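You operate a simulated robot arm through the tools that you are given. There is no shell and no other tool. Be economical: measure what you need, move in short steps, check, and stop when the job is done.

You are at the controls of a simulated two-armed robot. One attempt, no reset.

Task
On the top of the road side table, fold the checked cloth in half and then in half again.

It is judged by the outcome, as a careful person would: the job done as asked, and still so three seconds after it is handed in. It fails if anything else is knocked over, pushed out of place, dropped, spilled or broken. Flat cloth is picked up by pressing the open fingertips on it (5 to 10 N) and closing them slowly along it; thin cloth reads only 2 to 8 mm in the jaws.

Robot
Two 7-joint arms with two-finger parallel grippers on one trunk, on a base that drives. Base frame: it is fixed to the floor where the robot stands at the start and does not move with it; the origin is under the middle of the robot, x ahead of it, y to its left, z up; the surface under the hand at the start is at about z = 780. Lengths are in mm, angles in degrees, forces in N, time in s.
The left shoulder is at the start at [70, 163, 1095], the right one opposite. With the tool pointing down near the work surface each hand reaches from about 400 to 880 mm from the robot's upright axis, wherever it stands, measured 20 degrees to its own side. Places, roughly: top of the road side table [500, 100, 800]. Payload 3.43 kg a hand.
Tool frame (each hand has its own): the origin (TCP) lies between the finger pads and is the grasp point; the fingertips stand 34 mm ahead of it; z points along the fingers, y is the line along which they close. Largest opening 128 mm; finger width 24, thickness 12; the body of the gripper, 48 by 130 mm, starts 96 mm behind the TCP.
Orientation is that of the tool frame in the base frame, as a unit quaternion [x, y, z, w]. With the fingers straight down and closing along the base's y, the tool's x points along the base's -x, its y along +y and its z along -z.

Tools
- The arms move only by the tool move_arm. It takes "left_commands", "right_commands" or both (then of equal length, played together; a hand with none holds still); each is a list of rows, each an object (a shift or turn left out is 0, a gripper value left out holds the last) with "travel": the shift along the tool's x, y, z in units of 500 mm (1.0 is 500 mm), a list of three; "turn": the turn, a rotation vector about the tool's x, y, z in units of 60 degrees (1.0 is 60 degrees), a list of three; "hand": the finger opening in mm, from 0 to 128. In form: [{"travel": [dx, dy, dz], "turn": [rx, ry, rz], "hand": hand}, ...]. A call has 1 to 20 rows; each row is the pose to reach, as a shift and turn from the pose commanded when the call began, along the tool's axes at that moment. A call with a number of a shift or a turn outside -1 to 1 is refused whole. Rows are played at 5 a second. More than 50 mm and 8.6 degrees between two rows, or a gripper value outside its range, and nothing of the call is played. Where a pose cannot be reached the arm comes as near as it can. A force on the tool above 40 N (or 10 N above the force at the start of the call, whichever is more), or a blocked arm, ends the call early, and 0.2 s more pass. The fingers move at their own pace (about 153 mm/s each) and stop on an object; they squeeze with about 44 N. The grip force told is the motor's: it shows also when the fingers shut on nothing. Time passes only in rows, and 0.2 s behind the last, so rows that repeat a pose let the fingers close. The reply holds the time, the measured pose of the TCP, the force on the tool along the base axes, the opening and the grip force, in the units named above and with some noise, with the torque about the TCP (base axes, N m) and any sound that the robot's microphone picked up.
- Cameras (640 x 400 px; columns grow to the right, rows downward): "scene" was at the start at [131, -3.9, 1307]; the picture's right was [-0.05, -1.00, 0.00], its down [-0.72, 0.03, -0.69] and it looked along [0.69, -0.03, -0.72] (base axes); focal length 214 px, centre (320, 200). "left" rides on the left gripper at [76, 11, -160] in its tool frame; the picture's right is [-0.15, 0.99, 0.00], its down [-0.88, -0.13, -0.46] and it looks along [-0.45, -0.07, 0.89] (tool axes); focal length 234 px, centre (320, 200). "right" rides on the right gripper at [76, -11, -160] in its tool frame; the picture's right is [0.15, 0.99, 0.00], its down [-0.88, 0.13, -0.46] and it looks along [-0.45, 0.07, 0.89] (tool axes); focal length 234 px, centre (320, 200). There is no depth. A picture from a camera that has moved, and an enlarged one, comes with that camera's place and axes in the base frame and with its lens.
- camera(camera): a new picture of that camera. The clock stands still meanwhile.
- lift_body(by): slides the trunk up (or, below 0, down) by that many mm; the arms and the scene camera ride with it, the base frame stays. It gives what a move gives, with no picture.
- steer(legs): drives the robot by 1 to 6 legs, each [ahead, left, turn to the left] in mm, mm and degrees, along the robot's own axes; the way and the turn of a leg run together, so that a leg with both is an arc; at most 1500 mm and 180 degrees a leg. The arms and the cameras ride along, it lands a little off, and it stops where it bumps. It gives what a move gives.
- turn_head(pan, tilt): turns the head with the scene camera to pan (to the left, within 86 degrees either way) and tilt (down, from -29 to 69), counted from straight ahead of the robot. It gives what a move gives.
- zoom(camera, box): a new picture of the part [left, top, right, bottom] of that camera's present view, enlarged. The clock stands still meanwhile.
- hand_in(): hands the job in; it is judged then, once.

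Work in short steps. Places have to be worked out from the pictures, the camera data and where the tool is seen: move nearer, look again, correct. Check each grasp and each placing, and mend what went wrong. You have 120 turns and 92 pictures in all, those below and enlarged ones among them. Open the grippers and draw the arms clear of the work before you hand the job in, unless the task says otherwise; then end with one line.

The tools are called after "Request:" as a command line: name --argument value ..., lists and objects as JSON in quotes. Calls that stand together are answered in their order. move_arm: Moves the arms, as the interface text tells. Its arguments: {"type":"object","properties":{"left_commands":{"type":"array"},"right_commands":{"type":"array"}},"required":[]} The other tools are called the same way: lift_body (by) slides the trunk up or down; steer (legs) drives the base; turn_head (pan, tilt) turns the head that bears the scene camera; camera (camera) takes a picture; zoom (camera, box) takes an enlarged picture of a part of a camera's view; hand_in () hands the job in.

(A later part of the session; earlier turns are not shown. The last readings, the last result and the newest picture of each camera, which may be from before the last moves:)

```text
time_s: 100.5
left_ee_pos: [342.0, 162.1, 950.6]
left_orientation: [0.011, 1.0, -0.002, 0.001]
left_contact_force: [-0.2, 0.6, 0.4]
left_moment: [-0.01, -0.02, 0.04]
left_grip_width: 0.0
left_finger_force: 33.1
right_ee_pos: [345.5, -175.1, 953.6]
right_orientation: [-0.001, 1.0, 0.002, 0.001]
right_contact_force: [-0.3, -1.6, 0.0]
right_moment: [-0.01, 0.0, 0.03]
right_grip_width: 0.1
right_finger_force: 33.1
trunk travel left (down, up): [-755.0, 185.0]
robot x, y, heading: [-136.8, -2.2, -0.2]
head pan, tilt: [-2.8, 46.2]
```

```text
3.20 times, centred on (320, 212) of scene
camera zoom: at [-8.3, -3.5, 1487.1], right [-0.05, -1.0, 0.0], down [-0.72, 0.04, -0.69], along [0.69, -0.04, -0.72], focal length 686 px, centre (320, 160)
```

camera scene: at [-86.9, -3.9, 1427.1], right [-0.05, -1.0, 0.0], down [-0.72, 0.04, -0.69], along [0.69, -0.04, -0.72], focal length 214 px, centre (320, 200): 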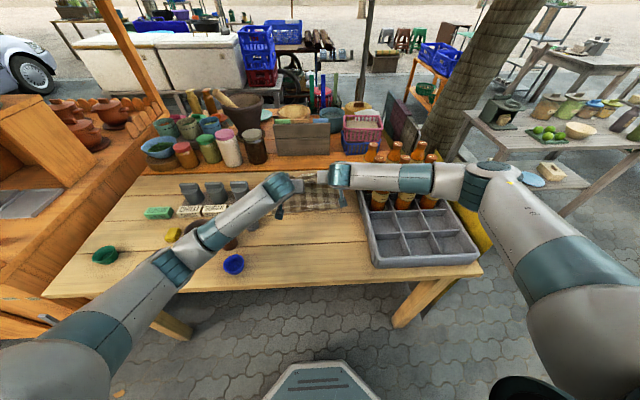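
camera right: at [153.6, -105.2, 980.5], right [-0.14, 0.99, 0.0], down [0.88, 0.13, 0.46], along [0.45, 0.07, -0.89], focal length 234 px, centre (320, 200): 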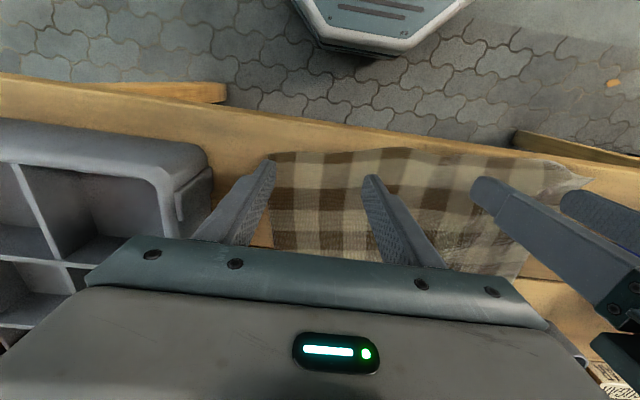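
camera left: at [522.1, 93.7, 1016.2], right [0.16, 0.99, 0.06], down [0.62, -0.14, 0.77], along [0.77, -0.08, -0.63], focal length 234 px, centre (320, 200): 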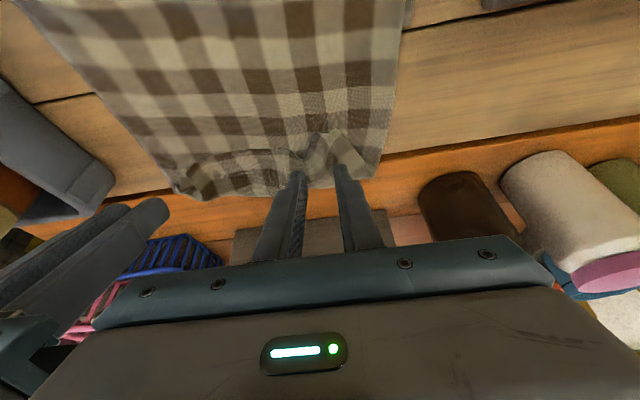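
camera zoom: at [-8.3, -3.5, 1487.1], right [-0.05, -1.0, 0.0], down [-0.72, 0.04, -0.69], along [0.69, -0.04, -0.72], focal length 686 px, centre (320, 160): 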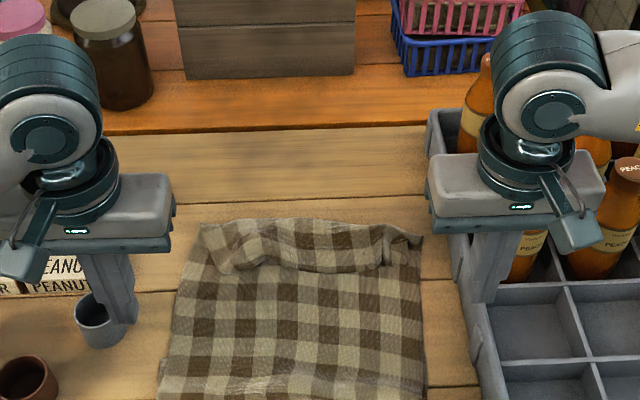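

The half fold moved back nicely: far edge x≈526–559, crease expected near x≈317. I'll bring both hands, open to 76 mm, just above the crease at y≈88 and −78.

Request:
move_arm --left_commands '[{"travel": [0.018, -0.07, 0.02], "hand": 76}, {"travel": [0.036, -0.148, 0.06]}, {"travel": [0.036, -0.148, 0.13]}, {"travel": [0.036, -0.148, 0.2]}, {"travel": [0.036, -0.148, 0.25]}, {"travel": [0.036, -0.148, 0.25]}]' --right_commands '[{"travel": [0.02, 0.09, 0.0], "hand": 76}, {"travel": [0.043, 0.18, 0.04]}, {"travel": [0.043, 0.194, 0.13]}, {"travel": [0.043, 0.194, 0.2]}, {"travel": [0.043, 0.194, 0.255]}, {"travel": [0.043, 0.194, 0.255]}]'

Request:
camera --camera "left"

Request:
camera --camera "right"

```text
refused: row 2 steps farther than a row can; nothing moved
```

```text
13 pictures are left
camera left: at [267.5, 175.7, 1108.9], right [0.17, 0.99, 0.0], down [0.88, -0.15, 0.46], along [0.45, -0.08, -0.89], focal length 234 px, centre (320, 200)
```

left: 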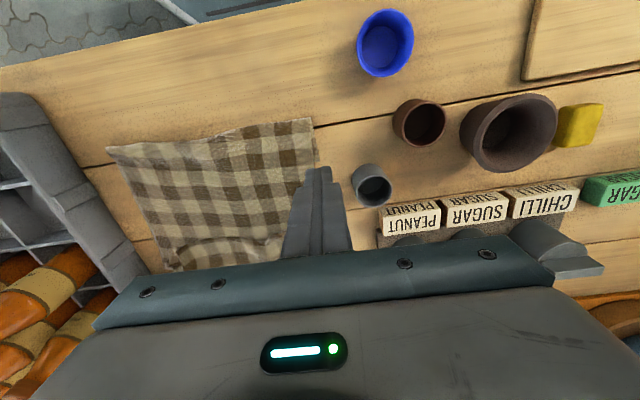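

```text
12 pictures are left
camera right: at [269.7, -186.3, 1112.8], right [-0.15, 0.99, 0.0], down [0.88, 0.13, 0.46], along [0.45, 0.07, -0.89], focal length 234 px, centre (320, 200)
```

right: 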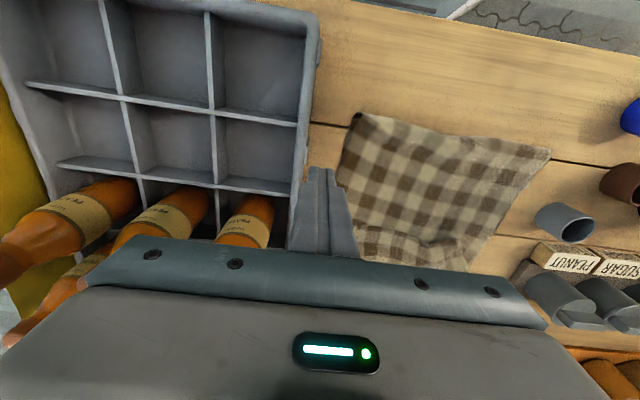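

That step was refused as too long, but the pictures give the crease corners precisely: (312,153) left and (300,−137) right. I'll move to (316,92) and (310,−80) in smaller steps and lower to just above the cloth.

Request:
move_arm --left_commands '[{"travel": [0.018, -0.05, 0.0], "hand": 76}, {"travel": [0.036, -0.1, 0.03]}, {"travel": [0.052, -0.14, 0.09]}, {"travel": [0.052, -0.14, 0.17]}, {"travel": [0.052, -0.14, 0.23]}, {"travel": [0.052, -0.14, 0.265]}, {"travel": [0.052, -0.14, 0.265]}]' --right_commands '[{"travel": [0.025, 0.07, 0.0], "hand": 76}, {"travel": [0.05, 0.13, 0.03]}, {"travel": [0.071, 0.19, 0.09]}, {"travel": [0.071, 0.19, 0.17]}, {"travel": [0.071, 0.19, 0.23]}, {"travel": [0.071, 0.19, 0.269]}, {"travel": [0.071, 0.19, 0.269]}]'

```text
time_s: 102.1
left_ee_pos: [320.0, 88.6, 818.9]
left_orientation: [0.012, 1.0, -0.002, 0.0]
left_contact_force: [-0.9, 0.1, 0.1]
left_moment: [-0.01, -0.02, 0.01]
left_grip_width: 76.0
left_finger_force: 0.0
right_ee_pos: [310.9, -79.1, 818.1]
right_orientation: [-0.001, 1.0, 0.002, -0.001]
right_contact_force: [-0.8, -0.7, 1.9]
right_moment: [0.0, -0.03, 0.01]
right_grip_width: 76.0
right_finger_force: 0.1
trunk travel left (down, up): [-755.0, 185.0]
robot x, y, heading: [-135.9, 3.3, 0.0]
head pan, tilt: [-2.8, 46.2]
```

The right just touches at 2 N. I'll press a little further (left 2.5 mm, right 1.3 mm) and close slowly on the crease.

Request:
move_arm --left_commands '[{"travel": [0.004, 0, 0.005], "hand": 76}, {"travel": [0.004, 0, 0.005], "hand": 73}, {"travel": [0.004, 0, 0.005], "hand": 70}, {"travel": [0.004, 0, 0.005], "hand": 67}, {"travel": [0.004, 0, 0.005], "hand": 64}, {"travel": [0.004, 0, 0.005], "hand": 61}, {"travel": [0.004, 0, 0.005], "hand": 58}, {"travel": [0.004, 0, 0.005], "hand": 55}, {"travel": [0.004, 0, 0.005], "hand": 52}, {"travel": [0.004, 0, 0.005], "hand": 49}, {"travel": [0.004, 0, 0.005], "hand": 46}, {"travel": [0.004, 0, 0.005], "hand": 43}, {"travel": [0.004, 0, 0.005], "hand": 40}, {"travel": [0.004, 0, 0.005], "hand": 37}, {"travel": [0.004, 0, 0.005], "hand": 34}, {"travel": [0.004, 0, 0.005], "hand": 31}, {"travel": [0.004, 0, 0.005], "hand": 28}, {"travel": [0.004, 0, 0.005], "hand": 26}, {"travel": [0.004, 0, 0.005], "hand": 24}]' --right_commands '[{"travel": [0, 0, 0.0025], "hand": 76}, {"travel": [0, 0, 0.0025], "hand": 73}, {"travel": [0, 0, 0.0025], "hand": 70}, {"travel": [0, 0, 0.0025], "hand": 67}, {"travel": [0, 0, 0.0025], "hand": 64}, {"travel": [0, 0, 0.0025], "hand": 61}, {"travel": [0, 0, 0.0025], "hand": 58}, {"travel": [0, 0, 0.0025], "hand": 55}, {"travel": [0, 0, 0.0025], "hand": 52}, {"travel": [0, 0, 0.0025], "hand": 49}, {"travel": [0, 0, 0.0025], "hand": 46}, {"travel": [0, 0, 0.0025], "hand": 43}, {"travel": [0, 0, 0.0025], "hand": 40}, {"travel": [0, 0, 0.0025], "hand": 37}, {"travel": [0, 0, 0.0025], "hand": 34}, {"travel": [0, 0, 0.0025], "hand": 31}, {"travel": [0, 0, 0.0025], "hand": 28}, {"travel": [0, 0, 0.0025], "hand": 26}, {"travel": [0, 0, 0.0025], "hand": 24}]'

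Request:
move_arm --left_commands '[{"hand": 22}, {"hand": 20}, {"hand": 18}, {"hand": 16}, {"hand": 14}, {"hand": 12}, {"hand": 10}, {"hand": 8}, {"hand": 6}, {"hand": 4}, {"hand": 2}, {"hand": 0}, {"hand": 0}, {"hand": 0}]' --right_commands '[{"hand": 22}, {"hand": 20}, {"hand": 18}, {"hand": 16}, {"hand": 14}, {"hand": 12}, {"hand": 10}, {"hand": 8}, {"hand": 6}, {"hand": 4}, {"hand": 2}, {"hand": 0}, {"hand": 0}, {"hand": 0}]'

```text
time_s: 106.1
left_ee_pos: [316.8, 89.2, 816.4]
left_orientation: [0.011, 1.0, -0.002, 0.001]
left_contact_force: [0.0, -2.9, 17.2]
left_moment: [0.18, -0.12, -0.04]
left_grip_width: 23.1
left_finger_force: 0.0
right_ee_pos: [310.8, -79.0, 818.2]
right_orientation: [0.0, 1.0, 0.002, 0.001]
right_contact_force: [-0.1, 1.8, 4.0]
right_moment: [-0.02, -0.02, 0.0]
right_grip_width: 24.4
right_finger_force: 0.2
trunk travel left (down, up): [-755.0, 185.0]
robot x, y, heading: [-139.0, 2.7, -0.1]
head pan, tilt: [-2.8, 46.2]
```

```text
time_s: 109.1
left_ee_pos: [317.9, 88.0, 815.9]
left_orientation: [0.012, 1.0, -0.002, 0.001]
left_contact_force: [1.9, -7.5, 16.6]
left_moment: [-0.14, -0.13, -0.14]
left_grip_width: 4.1
left_finger_force: 38.1
right_ee_pos: [310.7, -78.1, 817.2]
right_orientation: [-0.001, 1.0, 0.002, 0.0]
right_contact_force: [0.0, 8.9, 4.3]
right_moment: [0.32, -0.01, 0.12]
right_grip_width: 2.2
right_finger_force: 37.0
trunk travel left (down, up): [-755.0, 185.0]
robot x, y, heading: [-138.4, 3.2, -0.2]
head pan, tilt: [-2.8, 46.2]
```

Both are caught: left 4.1 mm, right 2.2 mm. I'll lift 60 mm, with the hands eased 4 mm inward, and check that the crease comes up.

Request:
move_arm --left_commands '[{"travel": [-0.004, -0.004, -0.04]}, {"travel": [-0.01, -0.008, -0.08]}, {"travel": [-0.02, -0.008, -0.12]}, {"travel": [-0.02, -0.008, -0.12]}]' --right_commands '[{"travel": [-0.004, 0.004, -0.04]}, {"travel": [-0.01, 0.008, -0.08]}, {"travel": [-0.02, 0.008, -0.12]}, {"travel": [-0.02, 0.008, -0.12]}]'

Request:
zoom --camera "scene" --box '[220, 160, 420, 285]'

```text
time_s: 110.1
left_ee_pos: [326.8, 84.8, 874.3]
left_orientation: [0.011, 1.0, -0.001, 0.0]
left_contact_force: [-0.1, -2.9, 0.1]
left_moment: [-0.11, -0.03, -0.05]
left_grip_width: 3.1
left_finger_force: 38.1
right_ee_pos: [322.3, -75.6, 876.3]
right_orientation: [0.0, 1.0, 0.002, 0.0]
right_contact_force: [-0.6, 3.2, -0.4]
right_moment: [0.12, 0.01, 0.03]
right_grip_width: 2.0
right_finger_force: 37.0
trunk travel left (down, up): [-755.0, 185.0]
robot x, y, heading: [-138.9, -1.7, -0.1]
head pan, tilt: [-2.8, 46.2]
```

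```text
3.20 times, centred on (320, 222) of scene
camera zoom: at [-6.8, -4.0, 1487.0], right [-0.05, -1.0, 0.0], down [-0.72, 0.04, -0.69], along [0.69, -0.04, -0.72], focal length 686 px, centre (320, 128)
```

zoom: 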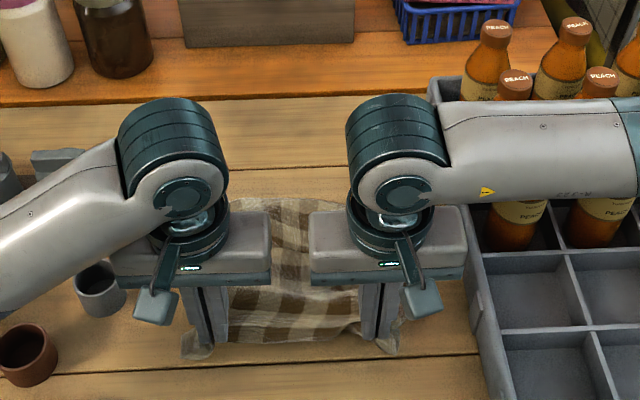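

The crease lifted cleanly in both hands, with the far edge at x≈547. I'll carry it over in a small arc (radius about 110) to the far edge, with the wrists turned up to 30° at landing.

Request:
move_arm --left_commands '[{"travel": [-0.03, 0, -0.05]}, {"travel": [-0.08, 0, -0.09]}, {"travel": [-0.144, 0, -0.112]}, {"travel": [-0.216, 0, -0.116]}, {"travel": [-0.276, 0, -0.1], "turn": [0, -0.1, 0]}, {"travel": [-0.33, 0, -0.066], "turn": [0, -0.2, 0]}, {"travel": [-0.372, 0, -0.02], "turn": [0, -0.3, 0]}, {"travel": [-0.392, 0, 0.034], "turn": [0, -0.4, 0]}, {"travel": [-0.398, 0, 0.092], "turn": [0, -0.5, 0]}, {"travel": [-0.398, 0, 0.092], "turn": [0, -0.5, 0]}]' --right_commands '[{"travel": [-0.028, 0, -0.05]}, {"travel": [-0.074, 0, -0.09]}, {"travel": [-0.134, 0, -0.112]}, {"travel": [-0.2, 0, -0.116]}, {"travel": [-0.256, 0, -0.1], "turn": [0, -0.1, 0]}, {"travel": [-0.306, 0, -0.066], "turn": [0, -0.2, 0]}, {"travel": [-0.346, 0, -0.02], "turn": [0, -0.3, 0]}, {"travel": [-0.364, 0, 0.034], "turn": [0, -0.4, 0]}, {"travel": [-0.37, 0, 0.092], "turn": [0, -0.5, 0]}, {"travel": [-0.37, 0, 0.092], "turn": [0, -0.5, 0]}]'

Request:
zoom --camera "scene" --box '[220, 140, 460, 290]'

Request:
camera --camera "left"

```text
time_s: 112.3
left_ee_pos: [526.1, 81.1, 829.1]
left_orientation: [0.011, 0.965, -0.004, 0.26]
left_contact_force: [0.1, -0.5, 0.0]
left_moment: [-0.01, 0.0, -0.04]
left_grip_width: 3.3
left_finger_force: 38.4
right_ee_pos: [505.6, -74.5, 829.5]
right_orientation: [0.0, 0.966, 0.002, 0.259]
right_contact_force: [-0.4, 1.1, 0.6]
right_moment: [0.01, 0.03, 0.02]
right_grip_width: 2.2
right_finger_force: 37.5
trunk travel left (down, up): [-755.0, 185.0]
robot x, y, heading: [-140.7, -3.8, 0.0]
head pan, tilt: [-2.8, 46.2]
```

```text
2.67 times, centred on (340, 215) of scene
camera zoom: at [-6.4, -4.1, 1487.0], right [-0.05, -1.0, 0.0], down [-0.72, 0.04, -0.69], along [0.69, -0.04, -0.72], focal length 572 px, centre (267, 160)
```

zoom: 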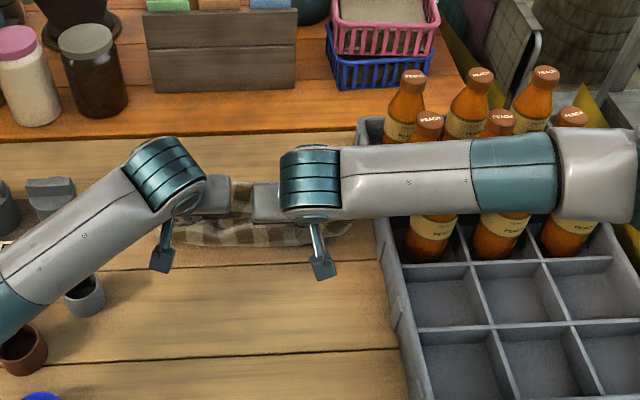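

```text
9 pictures are left
camera left: at [381.8, 96.3, 928.1], right [0.15, 0.99, 0.07], down [0.53, -0.14, 0.84], along [0.83, -0.09, -0.54], focal length 234 px, centre (320, 200)
```

left: 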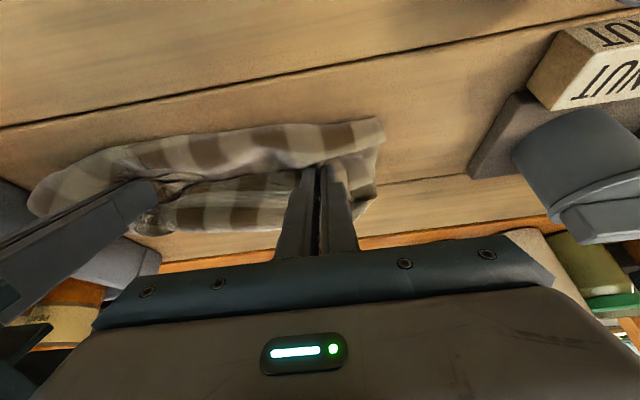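

The new crease is at x≈505 and the cloth slid forward a bit, so the held edge (≈543) still needs to go about 85 mm further to meet the far edge. I'll lift slightly, straighten the wrists to keep clear of the bottles, move forward and lower.

Request:
move_arm --left_commands '[{"travel": [-0.052, 0, -0.051], "turn": [0, 0.083, 0]}, {"travel": [-0.114, 0, -0.038], "turn": [0, 0.167, 0]}, {"travel": [-0.165, 0, 0.003], "turn": [0, 0.267, 0]}, {"travel": [-0.179, 0, 0.057], "turn": [0, 0.367, 0]}, {"travel": [-0.166, 0, 0.1], "turn": [0, 0.367, 0]}, {"travel": [-0.166, 0, 0.1], "turn": [0, 0.367, 0]}]' --right_commands '[{"travel": [-0.052, 0, -0.051], "turn": [0, 0.083, 0]}, {"travel": [-0.114, 0, -0.038], "turn": [0, 0.167, 0]}, {"travel": [-0.165, 0, 0.003], "turn": [0, 0.267, 0]}, {"travel": [-0.179, 0, 0.057], "turn": [0, 0.367, 0]}, {"travel": [-0.166, 0, 0.1], "turn": [0, 0.367, 0]}, {"travel": [-0.166, 0, 0.1], "turn": [0, 0.367, 0]}]'

Request:
camera --camera "left"

```text
time_s: 113.7
left_ee_pos: [622.0, 77.9, 827.9]
left_orientation: [0.011, 0.997, -0.003, 0.07]
left_contact_force: [-0.1, -1.1, 0.0]
left_moment: [-0.01, 0.02, -0.06]
left_grip_width: 3.1
left_finger_force: 38.2
right_ee_pos: [604.6, -74.9, 828.8]
right_orientation: [-0.001, 0.998, 0.002, 0.069]
right_contact_force: [-0.6, 0.8, 2.6]
right_moment: [0.05, 0.05, 0.0]
right_grip_width: 1.9
right_finger_force: 37.5
trunk travel left (down, up): [-755.0, 185.0]
robot x, y, heading: [-136.4, 4.7, -0.2]
head pan, tilt: [-2.8, 46.2]
```

```text
8 pictures are left
camera left: at [526.8, 93.1, 974.8], right [0.17, 0.99, 0.02], down [0.81, -0.15, 0.57], along [0.57, -0.08, -0.82], focal length 234 px, centre (320, 200)
```

left: 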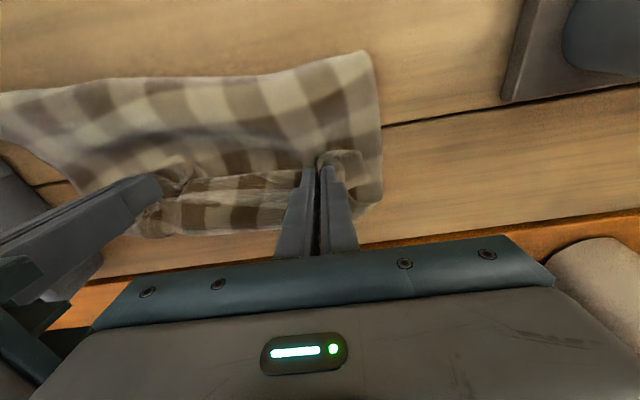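

The new crease is at x≈542, the far edge ≈684, and the held edge ≈627. I'll carry it 32 mm further, set it down, open gently and lift off.

Request:
move_arm --left_commands '[{"travel": [-0.034, 0, -0.026]}, {"travel": [-0.067, 0, -0.015]}, {"travel": [-0.062, 0, 0.021]}, {"travel": [-0.062, 0, 0.021]}, {"travel": [-0.062, 0, 0.021], "hand": 8}, {"travel": [-0.062, 0, 0.021], "hand": 16}, {"travel": [-0.062, 0, 0.021], "hand": 24}, {"travel": [-0.062, 0, -0.04]}, {"travel": [-0.062, 0, -0.12]}, {"travel": [-0.062, 0, -0.2]}, {"travel": [-0.03, 0, -0.27]}]' --right_commands '[{"travel": [-0.034, 0, -0.026]}, {"travel": [-0.067, 0, -0.015]}, {"travel": [-0.062, 0, 0.021]}, {"travel": [-0.062, 0, 0.021]}, {"travel": [-0.062, 0, 0.021], "hand": 8}, {"travel": [-0.062, 0, 0.021], "hand": 16}, {"travel": [-0.062, 0, 0.021], "hand": 24}, {"travel": [-0.062, 0, -0.04]}, {"travel": [-0.062, 0, -0.12]}, {"travel": [-0.062, 0, -0.2]}, {"travel": [-0.03, 0, -0.27]}]'

Request:
camera --camera "left"

```text
time_s: 116.1
left_ee_pos: [615.5, 78.4, 965.1]
left_orientation: [0.011, 0.997, -0.002, 0.07]
left_contact_force: [0.2, -1.1, -0.4]
left_moment: [0.01, -0.05, -0.01]
left_grip_width: 24.3
left_finger_force: 0.0
right_ee_pos: [600.0, -75.3, 964.9]
right_orientation: [0.0, 0.997, 0.002, 0.071]
right_contact_force: [-1.0, 0.0, 0.2]
right_moment: [-0.01, 0.0, 0.02]
right_grip_width: 24.3
right_finger_force: 0.0
trunk travel left (down, up): [-755.0, 185.0]
robot x, y, heading: [-139.7, 0.7, -0.3]
head pan, tilt: [-2.8, 46.2]
```

```text
7 pictures are left
camera left: at [520.5, 93.6, 1111.9], right [0.17, 0.99, 0.02], down [0.81, -0.15, 0.57], along [0.57, -0.08, -0.82], focal length 234 px, centre (320, 200)
```

left: 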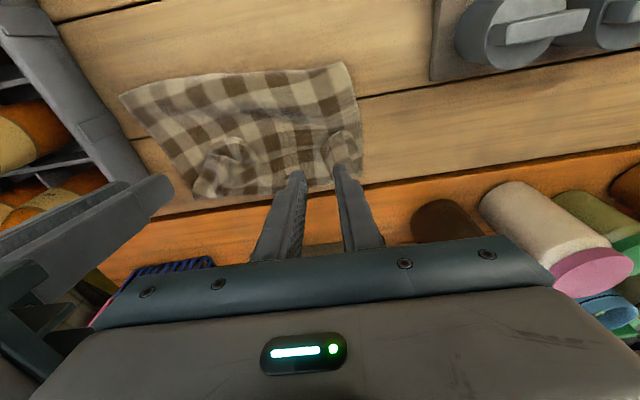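

The second fold is down: a strip from x≈551 to ≈713, a bit deeper than ideal because the top part is shorter than the bottom. First I'll close the fingers, press near the new crease and drag the bundle back from the table's far edge.

Request:
move_arm --left_commands '[{"travel": [0.026, 0, 0.06], "turn": [0, 0.04, 0], "hand": 0}, {"travel": [0.052, 0, 0.13], "turn": [0, 0.08, 0]}, {"travel": [0.079, 0, 0.2], "turn": [0, 0.134, 0]}, {"travel": [0.105, 0, 0.25], "turn": [0, 0.134, 0]}, {"travel": [0.105, 0, 0.275], "turn": [0, 0.134, 0]}, {"travel": [0.105, 0, 0.283], "turn": [0, 0.134, 0]}, {"travel": [0.105, 0, 0.283], "turn": [0, 0.134, 0]}]' --right_commands '[{"travel": [0.02, 0, 0.06], "turn": [0, 0.04, 0], "hand": 0}, {"travel": [0.04, 0, 0.13], "turn": [0, 0.08, 0]}, {"travel": [0.06, 0, 0.2], "turn": [0, 0.134, 0]}, {"travel": [0.075, 0, 0.25], "turn": [0, 0.134, 0]}, {"travel": [0.075, 0, 0.275], "turn": [0, 0.134, 0]}, {"travel": [0.075, 0, 0.284], "turn": [0, 0.134, 0]}, {"travel": [0.075, 0, 0.284], "turn": [0, 0.134, 0]}]'

```text
time_s: 117.7
left_ee_pos: [587.5, 77.6, 816.8]
left_orientation: [0.011, 1.0, -0.002, 0.002]
left_contact_force: [-0.1, 0.1, 13.4]
left_moment: [0.13, 0.09, 0.03]
left_grip_width: 0.0
left_finger_force: 33.2
right_ee_pos: [581.0, -75.2, 819.5]
right_orientation: [-0.001, 1.0, 0.002, 0.0]
right_contact_force: [-0.6, 0.7, -0.5]
right_moment: [0.01, 0.01, 0.02]
right_grip_width: 0.0
right_finger_force: 32.9
trunk travel left (down, up): [-755.0, 185.0]
robot x, y, heading: [-134.7, -0.2, -0.5]
head pan, tilt: [-2.8, 46.2]
```

Left presses at 13 N and the right isn't touching yet. I'll even them out and drag 125 mm toward me, then lift clear and look.

Request:
move_arm --left_commands '[{"travel": [0, 0, -0.001]}, {"travel": [0, 0, -0.001]}, {"travel": [0.025, 0, -0.001]}, {"travel": [0.05, 0, -0.001]}, {"travel": [0.075, 0, -0.001]}, {"travel": [0.1, 0, -0.001]}, {"travel": [0.125, 0, -0.001]}, {"travel": [0.15, 0, -0.001]}, {"travel": [0.175, 0, -0.001]}, {"travel": [0.2, 0, -0.001]}, {"travel": [0.225, 0, -0.001]}, {"travel": [0.25, 0, -0.001]}, {"travel": [0.25, 0, -0.08]}, {"travel": [0.25, 0.03, -0.17]}, {"travel": [0.25, 0.09, -0.24]}, {"travel": [0.25, 0.16, -0.3]}]' --right_commands '[{"travel": [0, 0, 0.003]}, {"travel": [0, 0, 0.006]}, {"travel": [0.025, 0, 0.006]}, {"travel": [0.05, 0, 0.006]}, {"travel": [0.075, 0, 0.006]}, {"travel": [0.1, 0, 0.006]}, {"travel": [0.125, 0, 0.006]}, {"travel": [0.15, 0, 0.006]}, {"travel": [0.175, 0, 0.006]}, {"travel": [0.2, 0, 0.006]}, {"travel": [0.225, 0, 0.006]}, {"travel": [0.25, 0, 0.006]}, {"travel": [0.25, 0, -0.08]}, {"travel": [0.25, -0.02, -0.17]}, {"travel": [0.25, -0.06, -0.26]}, {"travel": [0.25, -0.13, -0.32]}]'

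Request:
zoom --camera "scene" --box '[220, 140, 420, 265]'

```text
time_s: 121.1
left_ee_pos: [463.4, 161.7, 962.1]
left_orientation: [0.011, 1.0, -0.002, 0.0]
left_contact_force: [0.4, 0.6, 0.3]
left_moment: [0.0, -0.03, 0.02]
left_grip_width: 0.1
left_finger_force: 32.9
right_ee_pos: [456.4, -142.5, 978.2]
right_orientation: [-0.002, 1.0, 0.002, -0.001]
right_contact_force: [-0.7, -0.3, -0.2]
right_moment: [-0.01, 0.02, 0.01]
right_grip_width: 0.1
right_finger_force: 33.7
trunk travel left (down, up): [-755.0, 185.0]
robot x, y, heading: [-140.2, 2.2, -0.3]
head pan, tilt: [-2.8, 46.2]
```

```text
3.20 times, centred on (320, 202) of scene
camera zoom: at [-8.2, -4.3, 1487.0], right [-0.05, -1.0, 0.0], down [-0.72, 0.04, -0.69], along [0.69, -0.03, -0.72], focal length 686 px, centre (320, 192)
```

zoom: 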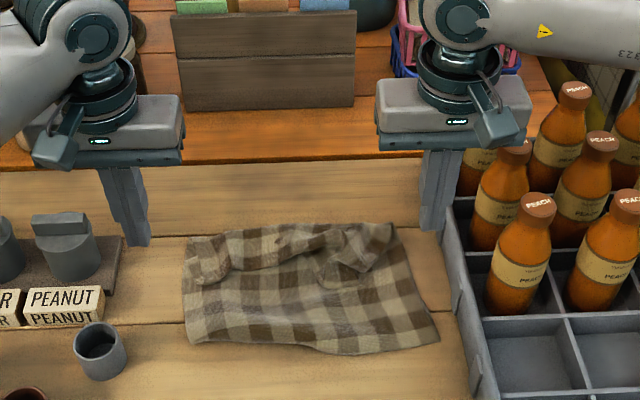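

The bundle is well on the table, about x 425–598, but the top part only reaches x≈528 of the bottom's ≈598. I'll roll the crease forward: pin the exposed far strip with the right hand at (582,−50) and use the left to drag the top layers forward.

Request:
move_arm --left_commands '[{"travel": [-0.02, -0.06, 0.04]}, {"travel": [-0.054, -0.134, 0.08]}, {"travel": [-0.054, -0.134, 0.16]}, {"travel": [-0.054, -0.134, 0.23]}, {"travel": [-0.054, -0.134, 0.27]}, {"travel": [-0.054, -0.134, 0.284]}, {"travel": [-0.054, -0.134, 0.29]}, {"travel": [-0.054, -0.134, 0.29]}]' --right_commands '[{"travel": [-0.06, 0.06, 0]}, {"travel": [-0.13, 0.12, 0.02]}, {"travel": [-0.2, 0.17, 0.05]}, {"travel": [-0.252, 0.184, 0.12]}, {"travel": [-0.252, 0.184, 0.21]}, {"travel": [-0.252, 0.184, 0.28]}, {"travel": [-0.252, 0.184, 0.316]}, {"travel": [-0.252, 0.184, 0.324]}]'

```text
time_s: 122.9
left_ee_pos: [490.0, 94.5, 820.9]
left_orientation: [0.011, 1.0, -0.001, 0.0]
left_contact_force: [0.0, -0.3, -0.1]
left_moment: [-0.01, -0.02, -0.04]
left_grip_width: 0.0
left_finger_force: 33.0
right_ee_pos: [582.4, -49.0, 816.4]
right_orientation: [0.0, 1.0, 0.001, -0.001]
right_contact_force: [0.3, -1.1, 1.9]
right_moment: [-0.01, 0.02, 0.0]
right_grip_width: 0.0
right_finger_force: 33.1
trunk travel left (down, up): [-755.0, 185.0]
robot x, y, heading: [-133.3, -0.4, -0.1]
head pan, tilt: [-2.8, 46.2]
```

The right is just touching; I'll press it to about 10 N as the pin, lower the left 4 mm, and drag the left 65 mm forward.

Request:
move_arm --left_commands '[{"travel": [0, 0, 0.004]}, {"travel": [0, 0, 0.0085]}, {"travel": [-0.02, 0, 0.0085]}, {"travel": [-0.04, 0, 0.0085]}, {"travel": [-0.06, 0, 0.0085]}, {"travel": [-0.08, 0, 0.0085]}, {"travel": [-0.1, 0, 0.0085]}, {"travel": [-0.12, 0, 0.0085]}, {"travel": [-0.13, 0, 0.0085]}, {"travel": [-0.13, 0, 0.0085]}]' --right_commands '[{"travel": [0, 0, 0.0015]}, {"travel": [0, 0, 0.003]}, {"travel": [0, 0, 0.003]}, {"travel": [0, 0, 0.003]}, {"travel": [0, 0, 0.003]}, {"travel": [0, 0, 0.003]}, {"travel": [0, 0, 0.003]}, {"travel": [0, 0, 0.003]}, {"travel": [0, 0, 0.003]}, {"travel": [0, 0, 0.003]}]'

Request:
zoom --camera "scene" --box '[220, 140, 420, 265]'

```text
time_s: 125.1
left_ee_pos: [552.6, 92.7, 817.2]
left_orientation: [0.011, 1.0, -0.001, 0.0]
left_contact_force: [-0.5, 1.1, 0.7]
left_moment: [0.03, 0.01, 0.01]
left_grip_width: 0.0
left_finger_force: 32.9
right_ee_pos: [583.1, -47.7, 815.3]
right_orientation: [-0.001, 1.0, 0.001, 0.0]
right_contact_force: [3.5, -0.1, 13.8]
right_moment: [-0.15, -0.02, 0.05]
right_grip_width: 0.0
right_finger_force: 32.9
trunk travel left (down, up): [-755.0, 185.0]
robot x, y, heading: [-138.6, 0.5, -0.2]
head pan, tilt: [-2.8, 46.2]
```

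```text
3.20 times, centred on (320, 202) of scene
camera zoom: at [-8.0, -3.8, 1487.2], right [-0.05, -1.0, 0.0], down [-0.72, 0.04, -0.69], along [0.69, -0.04, -0.72], focal length 686 px, centre (320, 192)
```

zoom: 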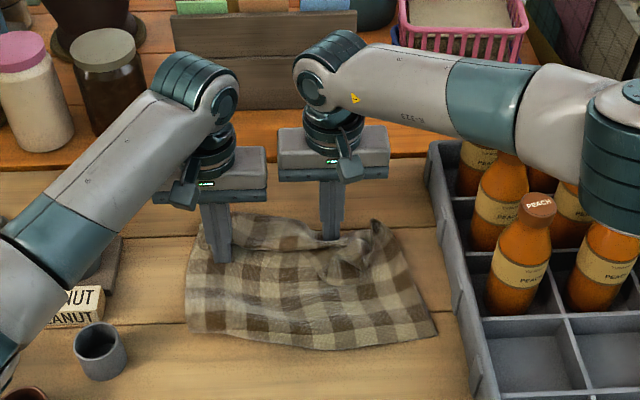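

The left side rolled forward and looks smoother. Now I'll swap: press the left as the pin and bring the right hand to (485,−85) on the top layers.

Request:
move_arm --left_commands '[{"travel": [0, 0, 0.002]}, {"travel": [0, 0, 0.004]}, {"travel": [0, 0, 0.004]}, {"travel": [0, 0, 0.004]}, {"travel": [0, 0, 0.004]}, {"travel": [0, 0, 0.004]}, {"travel": [0, 0, 0.004]}]' --right_commands '[{"travel": [0, 0, -0.06]}, {"travel": [0.04, -0.02, -0.1]}, {"travel": [0.12, -0.05, -0.1]}, {"travel": [0.196, -0.074, -0.08]}, {"travel": [0.196, -0.074, -0.02]}, {"travel": [0.196, -0.074, -0.005]}, {"travel": [0.196, -0.074, -0.002]}]'

```text
time_s: 126.7
left_ee_pos: [552.6, 92.6, 816.0]
left_orientation: [0.011, 1.0, -0.001, 0.001]
left_contact_force: [-0.5, 0.3, 10.7]
left_moment: [0.06, 0.0, -0.05]
left_grip_width: 0.1
left_finger_force: 33.4
right_ee_pos: [483.6, -85.1, 817.5]
right_orientation: [0.0, 1.0, 0.001, 0.0]
right_contact_force: [-0.8, -0.4, 0.9]
right_moment: [0.01, 0.02, -0.04]
right_grip_width: 0.0
right_finger_force: 33.4
trunk travel left (down, up): [-755.0, 185.0]
robot x, y, heading: [-137.0, 1.0, -0.4]
head pan, tilt: [-2.8, 46.2]
```

The left pins at 10.7 N and the right is just touching. I'll press the right 1 mm more, drag it 70 mm forward, then lift both hands clear and look.

Request:
move_arm --left_commands '[{"travel": [0, 0, 0]}, {"travel": [0, 0, 0]}, {"travel": [0, 0, 0]}, {"travel": [0, 0, 0]}, {"travel": [0, 0, 0]}, {"travel": [0, 0, 0]}, {"travel": [0, 0, 0]}, {"travel": [0, 0, 0]}, {"travel": [0, 0, 0]}, {"travel": [0, 0, -0.09]}, {"travel": [0, 0, -0.18]}, {"travel": [0.03, 0.07, -0.23]}, {"travel": [0.08, 0.14, -0.27]}, {"travel": [0.12, 0.2, -0.32]}]' --right_commands '[{"travel": [0, 0, 0.002]}, {"travel": [-0.02, 0, 0.002]}, {"travel": [-0.04, 0, 0.002]}, {"travel": [-0.06, 0, 0.002]}, {"travel": [-0.08, 0, 0.002]}, {"travel": [-0.1, 0, 0.002]}, {"travel": [-0.12, 0, 0.002]}, {"travel": [-0.14, 0, 0.002]}, {"travel": [-0.14, 0, 0.002]}, {"travel": [-0.14, 0, -0.09]}, {"travel": [-0.14, 0, -0.18]}, {"travel": [-0.1, 0, -0.26]}, {"travel": [-0.04, 0, -0.32]}, {"travel": [0.03, 0, -0.36]}]'

Request:
zoom --camera "scene" --box '[220, 140, 420, 265]'

```text
time_s: 129.7
left_ee_pos: [496.5, 194.8, 975.1]
left_orientation: [0.011, 1.0, -0.002, 0.0]
left_contact_force: [0.7, -0.5, -0.2]
left_moment: [0.01, -0.05, -0.03]
left_grip_width: 0.0
left_finger_force: 32.5
right_ee_pos: [468.5, -87.1, 997.1]
right_orientation: [0.001, 1.0, 0.002, 0.0]
right_contact_force: [0.0, 0.3, 0.3]
right_moment: [-0.01, -0.02, 0.03]
right_grip_width: 0.0
right_finger_force: 33.0
trunk travel left (down, up): [-755.0, 185.0]
robot x, y, heading: [-138.8, -1.5, -0.3]
head pan, tilt: [-2.8, 46.2]
```

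```text
3.20 times, centred on (320, 202) of scene
camera zoom: at [-8.6, -3.9, 1487.1], right [-0.05, -1.0, 0.0], down [-0.72, 0.04, -0.69], along [0.69, -0.04, -0.72], focal length 686 px, centre (320, 192)
```

zoom: 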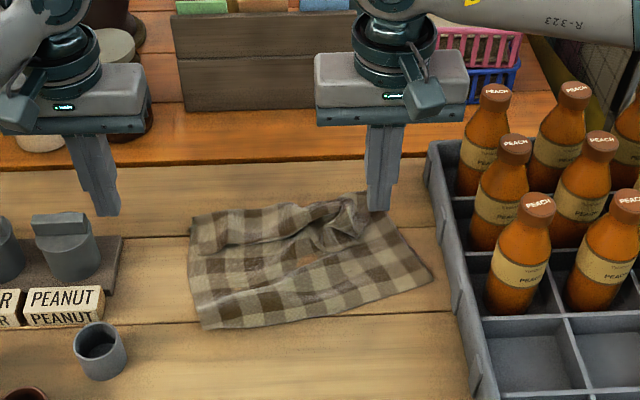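

The right side rolled in well (near-right corner now x≈511), leaving the left side deeper (x≈451–634). I'll repeat on the left: pin with the right at (640,−70) and bring the left to (500,90) with firmer contact.

Request:
move_arm --left_commands '[{"travel": [0, -0.07, 0]}, {"travel": [0, -0.14, 0.04]}, {"travel": [-0.007, -0.21, 0.09]}, {"travel": [-0.007, -0.21, 0.17]}, {"travel": [-0.007, -0.21, 0.25]}, {"travel": [-0.007, -0.21, 0.295]}, {"travel": [-0.007, -0.21, 0.312]}, {"travel": [-0.007, -0.21, 0.316]}]' --right_commands '[{"travel": [-0.09, 0.01, 0]}, {"travel": [-0.18, 0.02, 0.02]}, {"travel": [-0.27, 0.03, 0.05]}, {"travel": [-0.343, 0.034, 0.11]}, {"travel": [-0.343, 0.034, 0.2]}, {"travel": [-0.343, 0.034, 0.29]}, {"travel": [-0.343, 0.034, 0.345]}, {"travel": [-0.343, 0.034, 0.362]}]'

```text
time_s: 131.5
left_ee_pos: [496.6, 89.6, 816.0]
left_orientation: [0.012, 1.0, -0.001, 0.0]
left_contact_force: [0.7, 0.0, 0.0]
left_moment: [0.0, 0.0, -0.02]
left_grip_width: 0.4
left_finger_force: 33.2
right_ee_pos: [640.6, -68.0, 817.2]
right_orientation: [0.0, 1.0, 0.002, 0.002]
right_contact_force: [2.9, 0.8, 7.3]
right_moment: [-0.01, 0.0, 0.0]
right_grip_width: 0.1
right_finger_force: 33.1
trunk travel left (down, up): [-755.0, 185.0]
robot x, y, heading: [-138.1, -0.4, -0.3]
head pan, tilt: [-2.8, 46.2]
```

The right pins at 7 N but the left isn't pressing yet. I'll lower the left 2 mm and drag it 85 mm forward, then check.

Request:
move_arm --left_commands '[{"travel": [0, 0, 0.003]}, {"travel": [0, 0, 0.0045]}, {"travel": [-0.02, 0, 0.0045]}, {"travel": [-0.04, 0, 0.0045]}, {"travel": [-0.06, 0, 0.0045]}, {"travel": [-0.08, 0, 0.0045]}, {"travel": [-0.1, 0, 0.0045]}, {"travel": [-0.12, 0, 0.0045]}, {"travel": [-0.14, 0, 0.0045]}, {"travel": [-0.16, 0, 0.0045]}, {"travel": [-0.17, 0, 0.0045]}, {"travel": [-0.17, 0, 0.0045]}]' --right_commands '[{"travel": [0, 0, 0.001]}, {"travel": [0, 0, 0.001]}, {"travel": [0, 0, 0.001]}, {"travel": [0, 0, 0.001]}, {"travel": [0, 0, 0.001]}, {"travel": [0, 0, 0.001]}, {"travel": [0, 0, 0.001]}, {"travel": [0, 0, 0.001]}, {"travel": [0, 0, 0.001]}, {"travel": [0, 0, 0.001]}, {"travel": [0, 0, 0.001]}, {"travel": [0, 0, 0.001]}]'

Request:
zoom --camera "scene" --box '[220, 130, 420, 255]'

```text
time_s: 134.1
left_ee_pos: [581.7, 86.9, 814.6]
left_orientation: [0.012, 1.0, -0.002, 0.001]
left_contact_force: [-1.5, -0.1, 4.9]
left_moment: [-0.01, 0.05, 0.01]
left_grip_width: 0.1
left_finger_force: 32.7
right_ee_pos: [638.9, -68.5, 816.4]
right_orientation: [-0.001, 1.0, 0.001, 0.001]
right_contact_force: [5.0, -0.2, 20.0]
right_moment: [-0.05, 0.07, 0.03]
right_grip_width: 0.2
right_finger_force: 33.5
trunk travel left (down, up): [-755.0, 185.0]
robot x, y, heading: [-138.1, -1.4, -0.2]
head pan, tilt: [-2.8, 46.2]
```

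```text
3.20 times, centred on (320, 192) of scene
camera zoom: at [-9.8, -3.9, 1487.3], right [-0.05, -1.0, 0.0], down [-0.72, 0.04, -0.69], along [0.69, -0.04, -0.72], focal length 686 px, centre (320, 224)
```

zoom: 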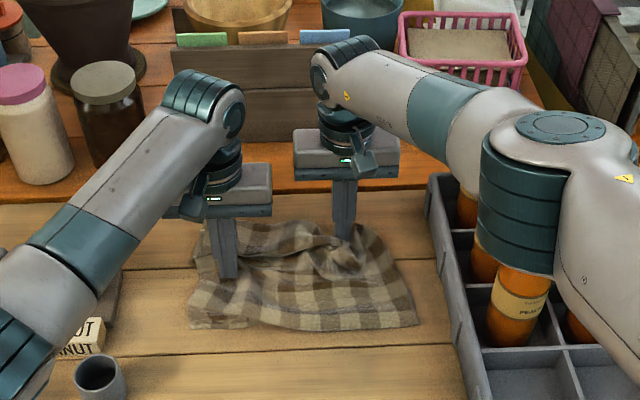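

The strip now lies straight, about x 490–670. I'll lift both hands straight up and retreat them clear, then check the result.

Request:
move_arm --left_commands '[{"travel": [0, 0, -0.09]}, {"travel": [0, 0, -0.18]}, {"travel": [0.02, 0.03, -0.26]}, {"travel": [0.07, 0.08, -0.32]}, {"travel": [0.13, 0.13, -0.37]}, {"travel": [0.19, 0.18, -0.42]}, {"travel": [0.25, 0.23, -0.46]}, {"travel": [0.31, 0.28, -0.5]}]' --right_commands '[{"travel": [0, 0, -0.09]}, {"travel": [0, 0, -0.18]}, {"travel": [0.02, 0, -0.27]}, {"travel": [0.08, 0, -0.34]}, {"travel": [0.15, 0, -0.4]}, {"travel": [0.22, -0.04, -0.45]}, {"travel": [0.29, -0.1, -0.48]}, {"travel": [0.36, -0.16, -0.5]}]'

Request:
zoom --camera "scene" --box '[230, 150, 400, 256]'

```text
time_s: 135.9
left_ee_pos: [428.2, 229.9, 1065.2]
left_orientation: [0.011, 1.0, -0.001, -0.001]
left_contact_force: [-0.1, -0.5, -0.2]
left_moment: [0.03, -0.03, -0.01]
left_grip_width: 0.0
left_finger_force: 32.7
right_ee_pos: [459.4, -149.7, 1066.1]
right_orientation: [-0.001, 1.0, 0.001, 0.001]
right_contact_force: [0.0, -1.1, -1.0]
right_moment: [0.0, -0.04, 0.02]
right_grip_width: 0.0
right_finger_force: 33.1
trunk travel left (down, up): [-755.0, 185.0]
robot x, y, heading: [-138.8, 2.7, 0.1]
head pan, tilt: [-2.8, 46.2]
```

```text
3.76 times, centred on (315, 203) of scene
camera zoom: at [-9.6, -4.7, 1487.3], right [-0.05, -1.0, 0.0], down [-0.72, 0.04, -0.69], along [0.69, -0.03, -0.72], focal length 807 px, centre (339, 189)
```

zoom: 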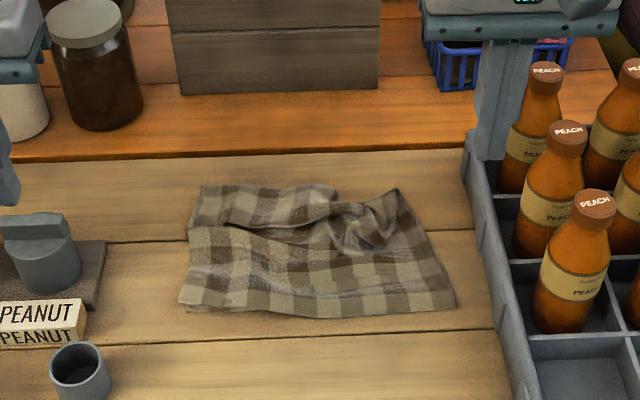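

The packet is folded and nothing else has moved, but an uneven far strip about 60 mm deep sticks out beyond the top layers. I'll tidy it by gripping the far edge at (660, 88) and (660, −60) and turning it back over the packet, so first I'll move above it.

Request:
move_arm --left_commands '[{"travel": [-0.077, -0.047, 0], "hand": 62}, {"travel": [-0.154, -0.094, 0]}, {"travel": [-0.231, -0.141, 0]}, {"travel": [-0.308, -0.188, 0]}, {"travel": [-0.385, -0.235, 0]}, {"travel": [-0.464, -0.284, 0]}, {"travel": [-0.464, -0.284, 0.09]}, {"travel": [-0.464, -0.284, 0.18]}, {"travel": [-0.464, -0.284, 0.27]}, {"travel": [-0.464, -0.284, 0.36]}, {"travel": [-0.464, -0.284, 0.44]}, {"travel": [-0.464, -0.284, 0.49]}, {"travel": [-0.464, -0.284, 0.49]}]' --right_commands '[{"travel": [-0.067, 0.03, 0], "hand": 62}, {"travel": [-0.134, 0.06, 0]}, {"travel": [-0.201, 0.09, 0]}, {"travel": [-0.268, 0.12, 0]}, {"travel": [-0.335, 0.15, 0]}, {"travel": [-0.402, 0.18, 0]}, {"travel": [-0.402, 0.18, 0.09]}, {"travel": [-0.402, 0.18, 0.18]}, {"travel": [-0.402, 0.18, 0.27]}, {"travel": [-0.402, 0.18, 0.36]}, {"travel": [-0.402, 0.18, 0.44]}, {"travel": [-0.402, 0.18, 0.49]}, {"travel": [-0.402, 0.18, 0.49]}]'

```text
time_s: 138.7
left_ee_pos: [652.1, 85.8, 822.1]
left_orientation: [0.011, 1.0, 0.0, 0.0]
left_contact_force: [-0.3, 0.3, 2.0]
left_moment: [0.08, 0.01, -0.02]
left_grip_width: 62.1
left_finger_force: 0.0
left hand out of reach, approached as far as the arm can: row 12, 13
right_ee_pos: [645.8, -54.9, 830.6]
right_orientation: [0.0, 1.0, 0.002, -0.002]
right_contact_force: [0.9, 0.0, 1.1]
right_moment: [0.03, 0.04, 0.0]
right_grip_width: 62.0
right_finger_force: 0.5
right hand out of reach, approached as far as the arm can: row 11, 12, 13
trunk travel left (down, up): [-755.0, 185.0]
robot x, y, heading: [-137.0, -0.7, 0.0]
head pan, tilt: [-2.8, 46.2]
```

The straight-down pose is slightly out of reach. I'll lift 45 mm, drive the base 60 mm forward, and come back to the far edge from there.

Request:
move_arm --left_commands '[{"travel": [0, 0, -0.045]}, {"travel": [0.04, 0, -0.09]}, {"travel": [0.1, 0, -0.09]}]' --right_commands '[{"travel": [0, 0, -0.06]}, {"travel": [0.04, 0, -0.12]}, {"travel": [0.09, -0.01, -0.12]}]'

Request:
steer --legs '[[60, 0, 0]]'

```text
time_s: 139.5
left_ee_pos: [601.3, 87.0, 866.0]
left_orientation: [0.011, 1.0, -0.001, 0.0]
left_contact_force: [-0.6, 0.4, 0.6]
left_moment: [-0.01, -0.02, 0.03]
left_grip_width: 61.8
left_finger_force: 0.0
right_ee_pos: [600.7, -60.6, 889.6]
right_orientation: [0.0, 1.0, 0.002, -0.001]
right_contact_force: [-0.5, -1.1, 0.4]
right_moment: [-0.01, 0.03, -0.02]
right_grip_width: 62.2
right_finger_force: 0.0
trunk travel left (down, up): [-755.0, 185.0]
robot x, y, heading: [-137.1, 1.8, 0.0]
head pan, tilt: [-2.8, 46.2]
```

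```text
time_s: 140.5
left_ee_pos: [661.5, 88.9, 866.0]
left_orientation: [0.011, 1.0, -0.002, 0.0]
left_contact_force: [-0.2, 0.6, 0.2]
left_moment: [-0.01, -0.02, 0.01]
left_grip_width: 61.8
left_finger_force: 0.0
right_ee_pos: [660.2, -58.3, 890.9]
right_orientation: [-0.001, 1.0, 0.002, 0.0]
right_contact_force: [0.4, 0.1, 0.1]
right_moment: [-0.02, -0.02, -0.01]
right_grip_width: 61.9
right_finger_force: 0.1
trunk travel left (down, up): [-755.0, 185.0]
robot x, y, heading: [-75.7, 2.8, -0.1]
head pan, tilt: [-2.8, 46.2]
```

Both hands are now above the far edge. I'll spend one picture to confirm the edge under the fingers.

Request:
camera --camera "left"

```text
1 pictures are left
camera left: at [586.5, 102.4, 1026.4], right [0.17, 0.99, 0.0], down [0.88, -0.15, 0.46], along [0.45, -0.08, -0.89], focal length 234 px, centre (320, 200)
```

left: 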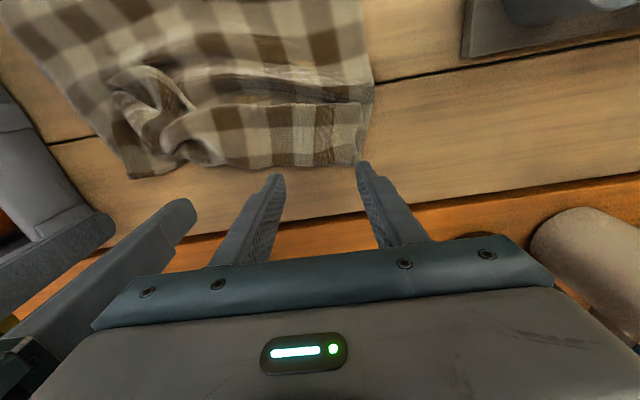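

The far edge runs from (675,131) to (647,−126). The left hand is right; the right should come 15 mm nearer. I'll lower both to contact.

Request:
move_arm --left_commands '[{"travel": [0, 0, 0.03]}, {"travel": [0, 0, 0.06]}, {"travel": [0, 0, 0.085]}, {"travel": [0, 0, 0.096]}, {"travel": [0, 0, 0.1]}, {"travel": [0, 0, 0.1]}]' --right_commands '[{"travel": [0.03, 0, 0.04]}, {"travel": [0.03, 0, 0.09]}, {"travel": [0.03, 0, 0.13]}, {"travel": [0.03, 0, 0.145]}, {"travel": [0.03, 0, 0.15]}, {"travel": [0.03, 0, 0.15]}]'

```text
time_s: 141.9
left_ee_pos: [661.7, 87.9, 818.4]
left_orientation: [0.012, 1.0, -0.002, 0.003]
left_contact_force: [2.1, -0.1, 12.3]
left_moment: [0.34, -0.08, -0.07]
left_grip_width: 62.5
left_finger_force: 0.0
right_ee_pos: [647.0, -58.5, 816.0]
right_orientation: [-0.001, 1.0, 0.002, 0.0]
right_contact_force: [0.1, -0.5, 6.7]
right_moment: [-0.24, 0.1, 0.0]
right_grip_width: 61.8
right_finger_force: 0.1
trunk travel left (down, up): [-755.0, 185.0]
robot x, y, heading: [-80.3, -0.8, -0.2]
head pan, tilt: [-2.8, 46.2]
```

Good contact: 12 N left, 7 N right. I'll close slowly all the way.

Request:
move_arm --left_commands '[{"hand": 59}, {"hand": 56}, {"hand": 53}, {"hand": 50}, {"hand": 47}, {"hand": 44}, {"hand": 41}, {"hand": 38}, {"hand": 35}, {"hand": 32}, {"hand": 29}, {"hand": 26}, {"hand": 23}, {"hand": 20}, {"hand": 16}, {"hand": 12}, {"hand": 8}, {"hand": 4}, {"hand": 0}, {"hand": 0}]' --right_commands '[{"hand": 59}, {"hand": 56}, {"hand": 53}, {"hand": 50}, {"hand": 47}, {"hand": 44}, {"hand": 41}, {"hand": 38}, {"hand": 35}, {"hand": 32}, {"hand": 29}, {"hand": 26}, {"hand": 23}, {"hand": 20}, {"hand": 16}, {"hand": 12}, {"hand": 8}, {"hand": 4}, {"hand": 0}, {"hand": 0}]'

```text
time_s: 146.1
left_ee_pos: [660.1, 88.6, 819.7]
left_orientation: [0.011, 1.0, -0.001, 0.001]
left_contact_force: [0.2, -0.1, 21.9]
left_moment: [0.05, 0.14, 0.01]
left_grip_width: 2.5
left_finger_force: 37.1
right_ee_pos: [643.4, -58.7, 816.2]
right_orientation: [-0.001, 1.0, 0.003, -0.001]
right_contact_force: [0.0, -0.2, 1.1]
right_moment: [-0.02, 0.02, 0.02]
right_grip_width: 2.5
right_finger_force: 37.5
trunk travel left (down, up): [-755.0, 185.0]
robot x, y, heading: [-77.2, 1.5, -0.1]
head pan, tilt: [-2.8, 46.2]
```

Both hands caught 2.5 mm of cloth. I'll lift the strip, carry it 118 mm back over the packet, set it down, open gently and lift off.

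Request:
move_arm --left_commands '[{"travel": [0, 0, -0.04]}, {"travel": [0.03, 0, -0.084]}, {"travel": [0.08, 0, -0.116]}, {"travel": [0.14, 0, -0.12]}, {"travel": [0.19, 0, -0.1]}, {"travel": [0.224, 0, -0.064]}, {"travel": [0.236, 0, -0.028]}, {"travel": [0.236, 0, -0.02]}, {"travel": [0.236, 0, -0.02], "hand": 8}, {"travel": [0.236, 0, -0.02], "hand": 16}, {"travel": [0.236, 0, -0.02], "hand": 24}, {"travel": [0.236, 0, -0.1]}, {"travel": [0.236, 0, -0.19]}, {"travel": [0.236, 0, -0.27]}]' --right_commands '[{"travel": [0, 0, -0.04]}, {"travel": [0.03, 0, -0.084]}, {"travel": [0.08, 0, -0.116]}, {"travel": [0.14, 0, -0.12]}, {"travel": [0.19, 0, -0.1]}, {"travel": [0.224, 0, -0.064]}, {"travel": [0.236, 0, -0.028]}, {"travel": [0.236, 0, -0.02]}, {"travel": [0.236, 0, -0.02], "hand": 8}, {"travel": [0.236, 0, -0.02], "hand": 16}, {"travel": [0.236, 0, -0.02], "hand": 24}, {"travel": [0.236, 0, -0.1]}, {"travel": [0.236, 0, -0.19]}, {"travel": [0.236, 0, -0.27]}]'

```text
time_s: 149.1
left_ee_pos: [543.3, 90.1, 951.7]
left_orientation: [0.01, 1.0, -0.001, 0.0]
left_contact_force: [-0.2, 0.5, -0.6]
left_moment: [0.03, -0.04, -0.01]
left_grip_width: 24.4
left_finger_force: 0.1
right_ee_pos: [526.9, -59.3, 949.1]
right_orientation: [-0.002, 1.0, 0.002, -0.001]
right_contact_force: [0.0, -0.2, 0.1]
right_moment: [-0.01, 0.01, -0.02]
right_grip_width: 24.2
right_finger_force: 0.1
trunk travel left (down, up): [-755.0, 185.0]
robot x, y, heading: [-78.6, -0.5, 0.2]
head pan, tilt: [-2.8, 46.2]
```

Now I'll draw both arms up and back, opening them, and use the last picture to check.

Request:
move_arm --left_commands '[{"travel": [0, 0, -0.08]}, {"travel": [0, 0, -0.16]}, {"travel": [0.04, 0.05, -0.22]}, {"travel": [0.1, 0.1, -0.26]}, {"travel": [0.16, 0.15, -0.28]}, {"travel": [0.2, 0.22, -0.3]}, {"travel": [0.22, 0.3, -0.3]}]' --right_commands '[{"travel": [0, 0, -0.08]}, {"travel": [0, 0, -0.16]}, {"travel": [0.04, 0, -0.24]}, {"travel": [0.1, 0, -0.28]}, {"travel": [0.16, -0.06, -0.3]}, {"travel": [0.2, -0.14, -0.3]}, {"travel": [0.22, -0.22, -0.3]}]'

Request:
camera --camera "scene"

```text
time_s: 150.7
left_ee_pos: [436.7, 244.0, 1102.2]
left_orientation: [0.01, 1.0, -0.002, 0.001]
left_contact_force: [-0.3, 0.4, -0.2]
left_moment: [0.0, -0.01, 0.0]
left_grip_width: 23.8
left_finger_force: 0.1
right_ee_pos: [417.3, -169.6, 1101.9]
right_orientation: [-0.001, 1.0, 0.001, 0.001]
right_contact_force: [0.2, 0.3, -0.5]
right_moment: [0.02, -0.04, 0.0]
right_grip_width: 24.2
right_finger_force: 0.1
trunk travel left (down, up): [-755.0, 185.0]
robot x, y, heading: [-77.5, 0.7, -0.1]
head pan, tilt: [-2.8, 46.2]
```

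```text
0 pictures are left
camera scene: at [51.4, -3.7, 1487.2], right [-0.05, -1.0, 0.0], down [-0.72, 0.04, -0.69], along [0.69, -0.03, -0.72], focal length 214 px, centre (320, 200)
```

scene: 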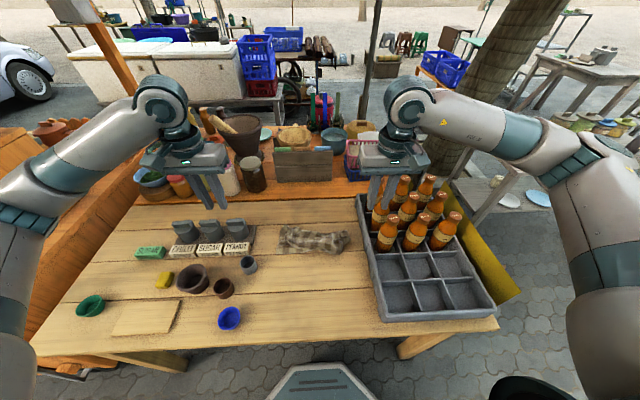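

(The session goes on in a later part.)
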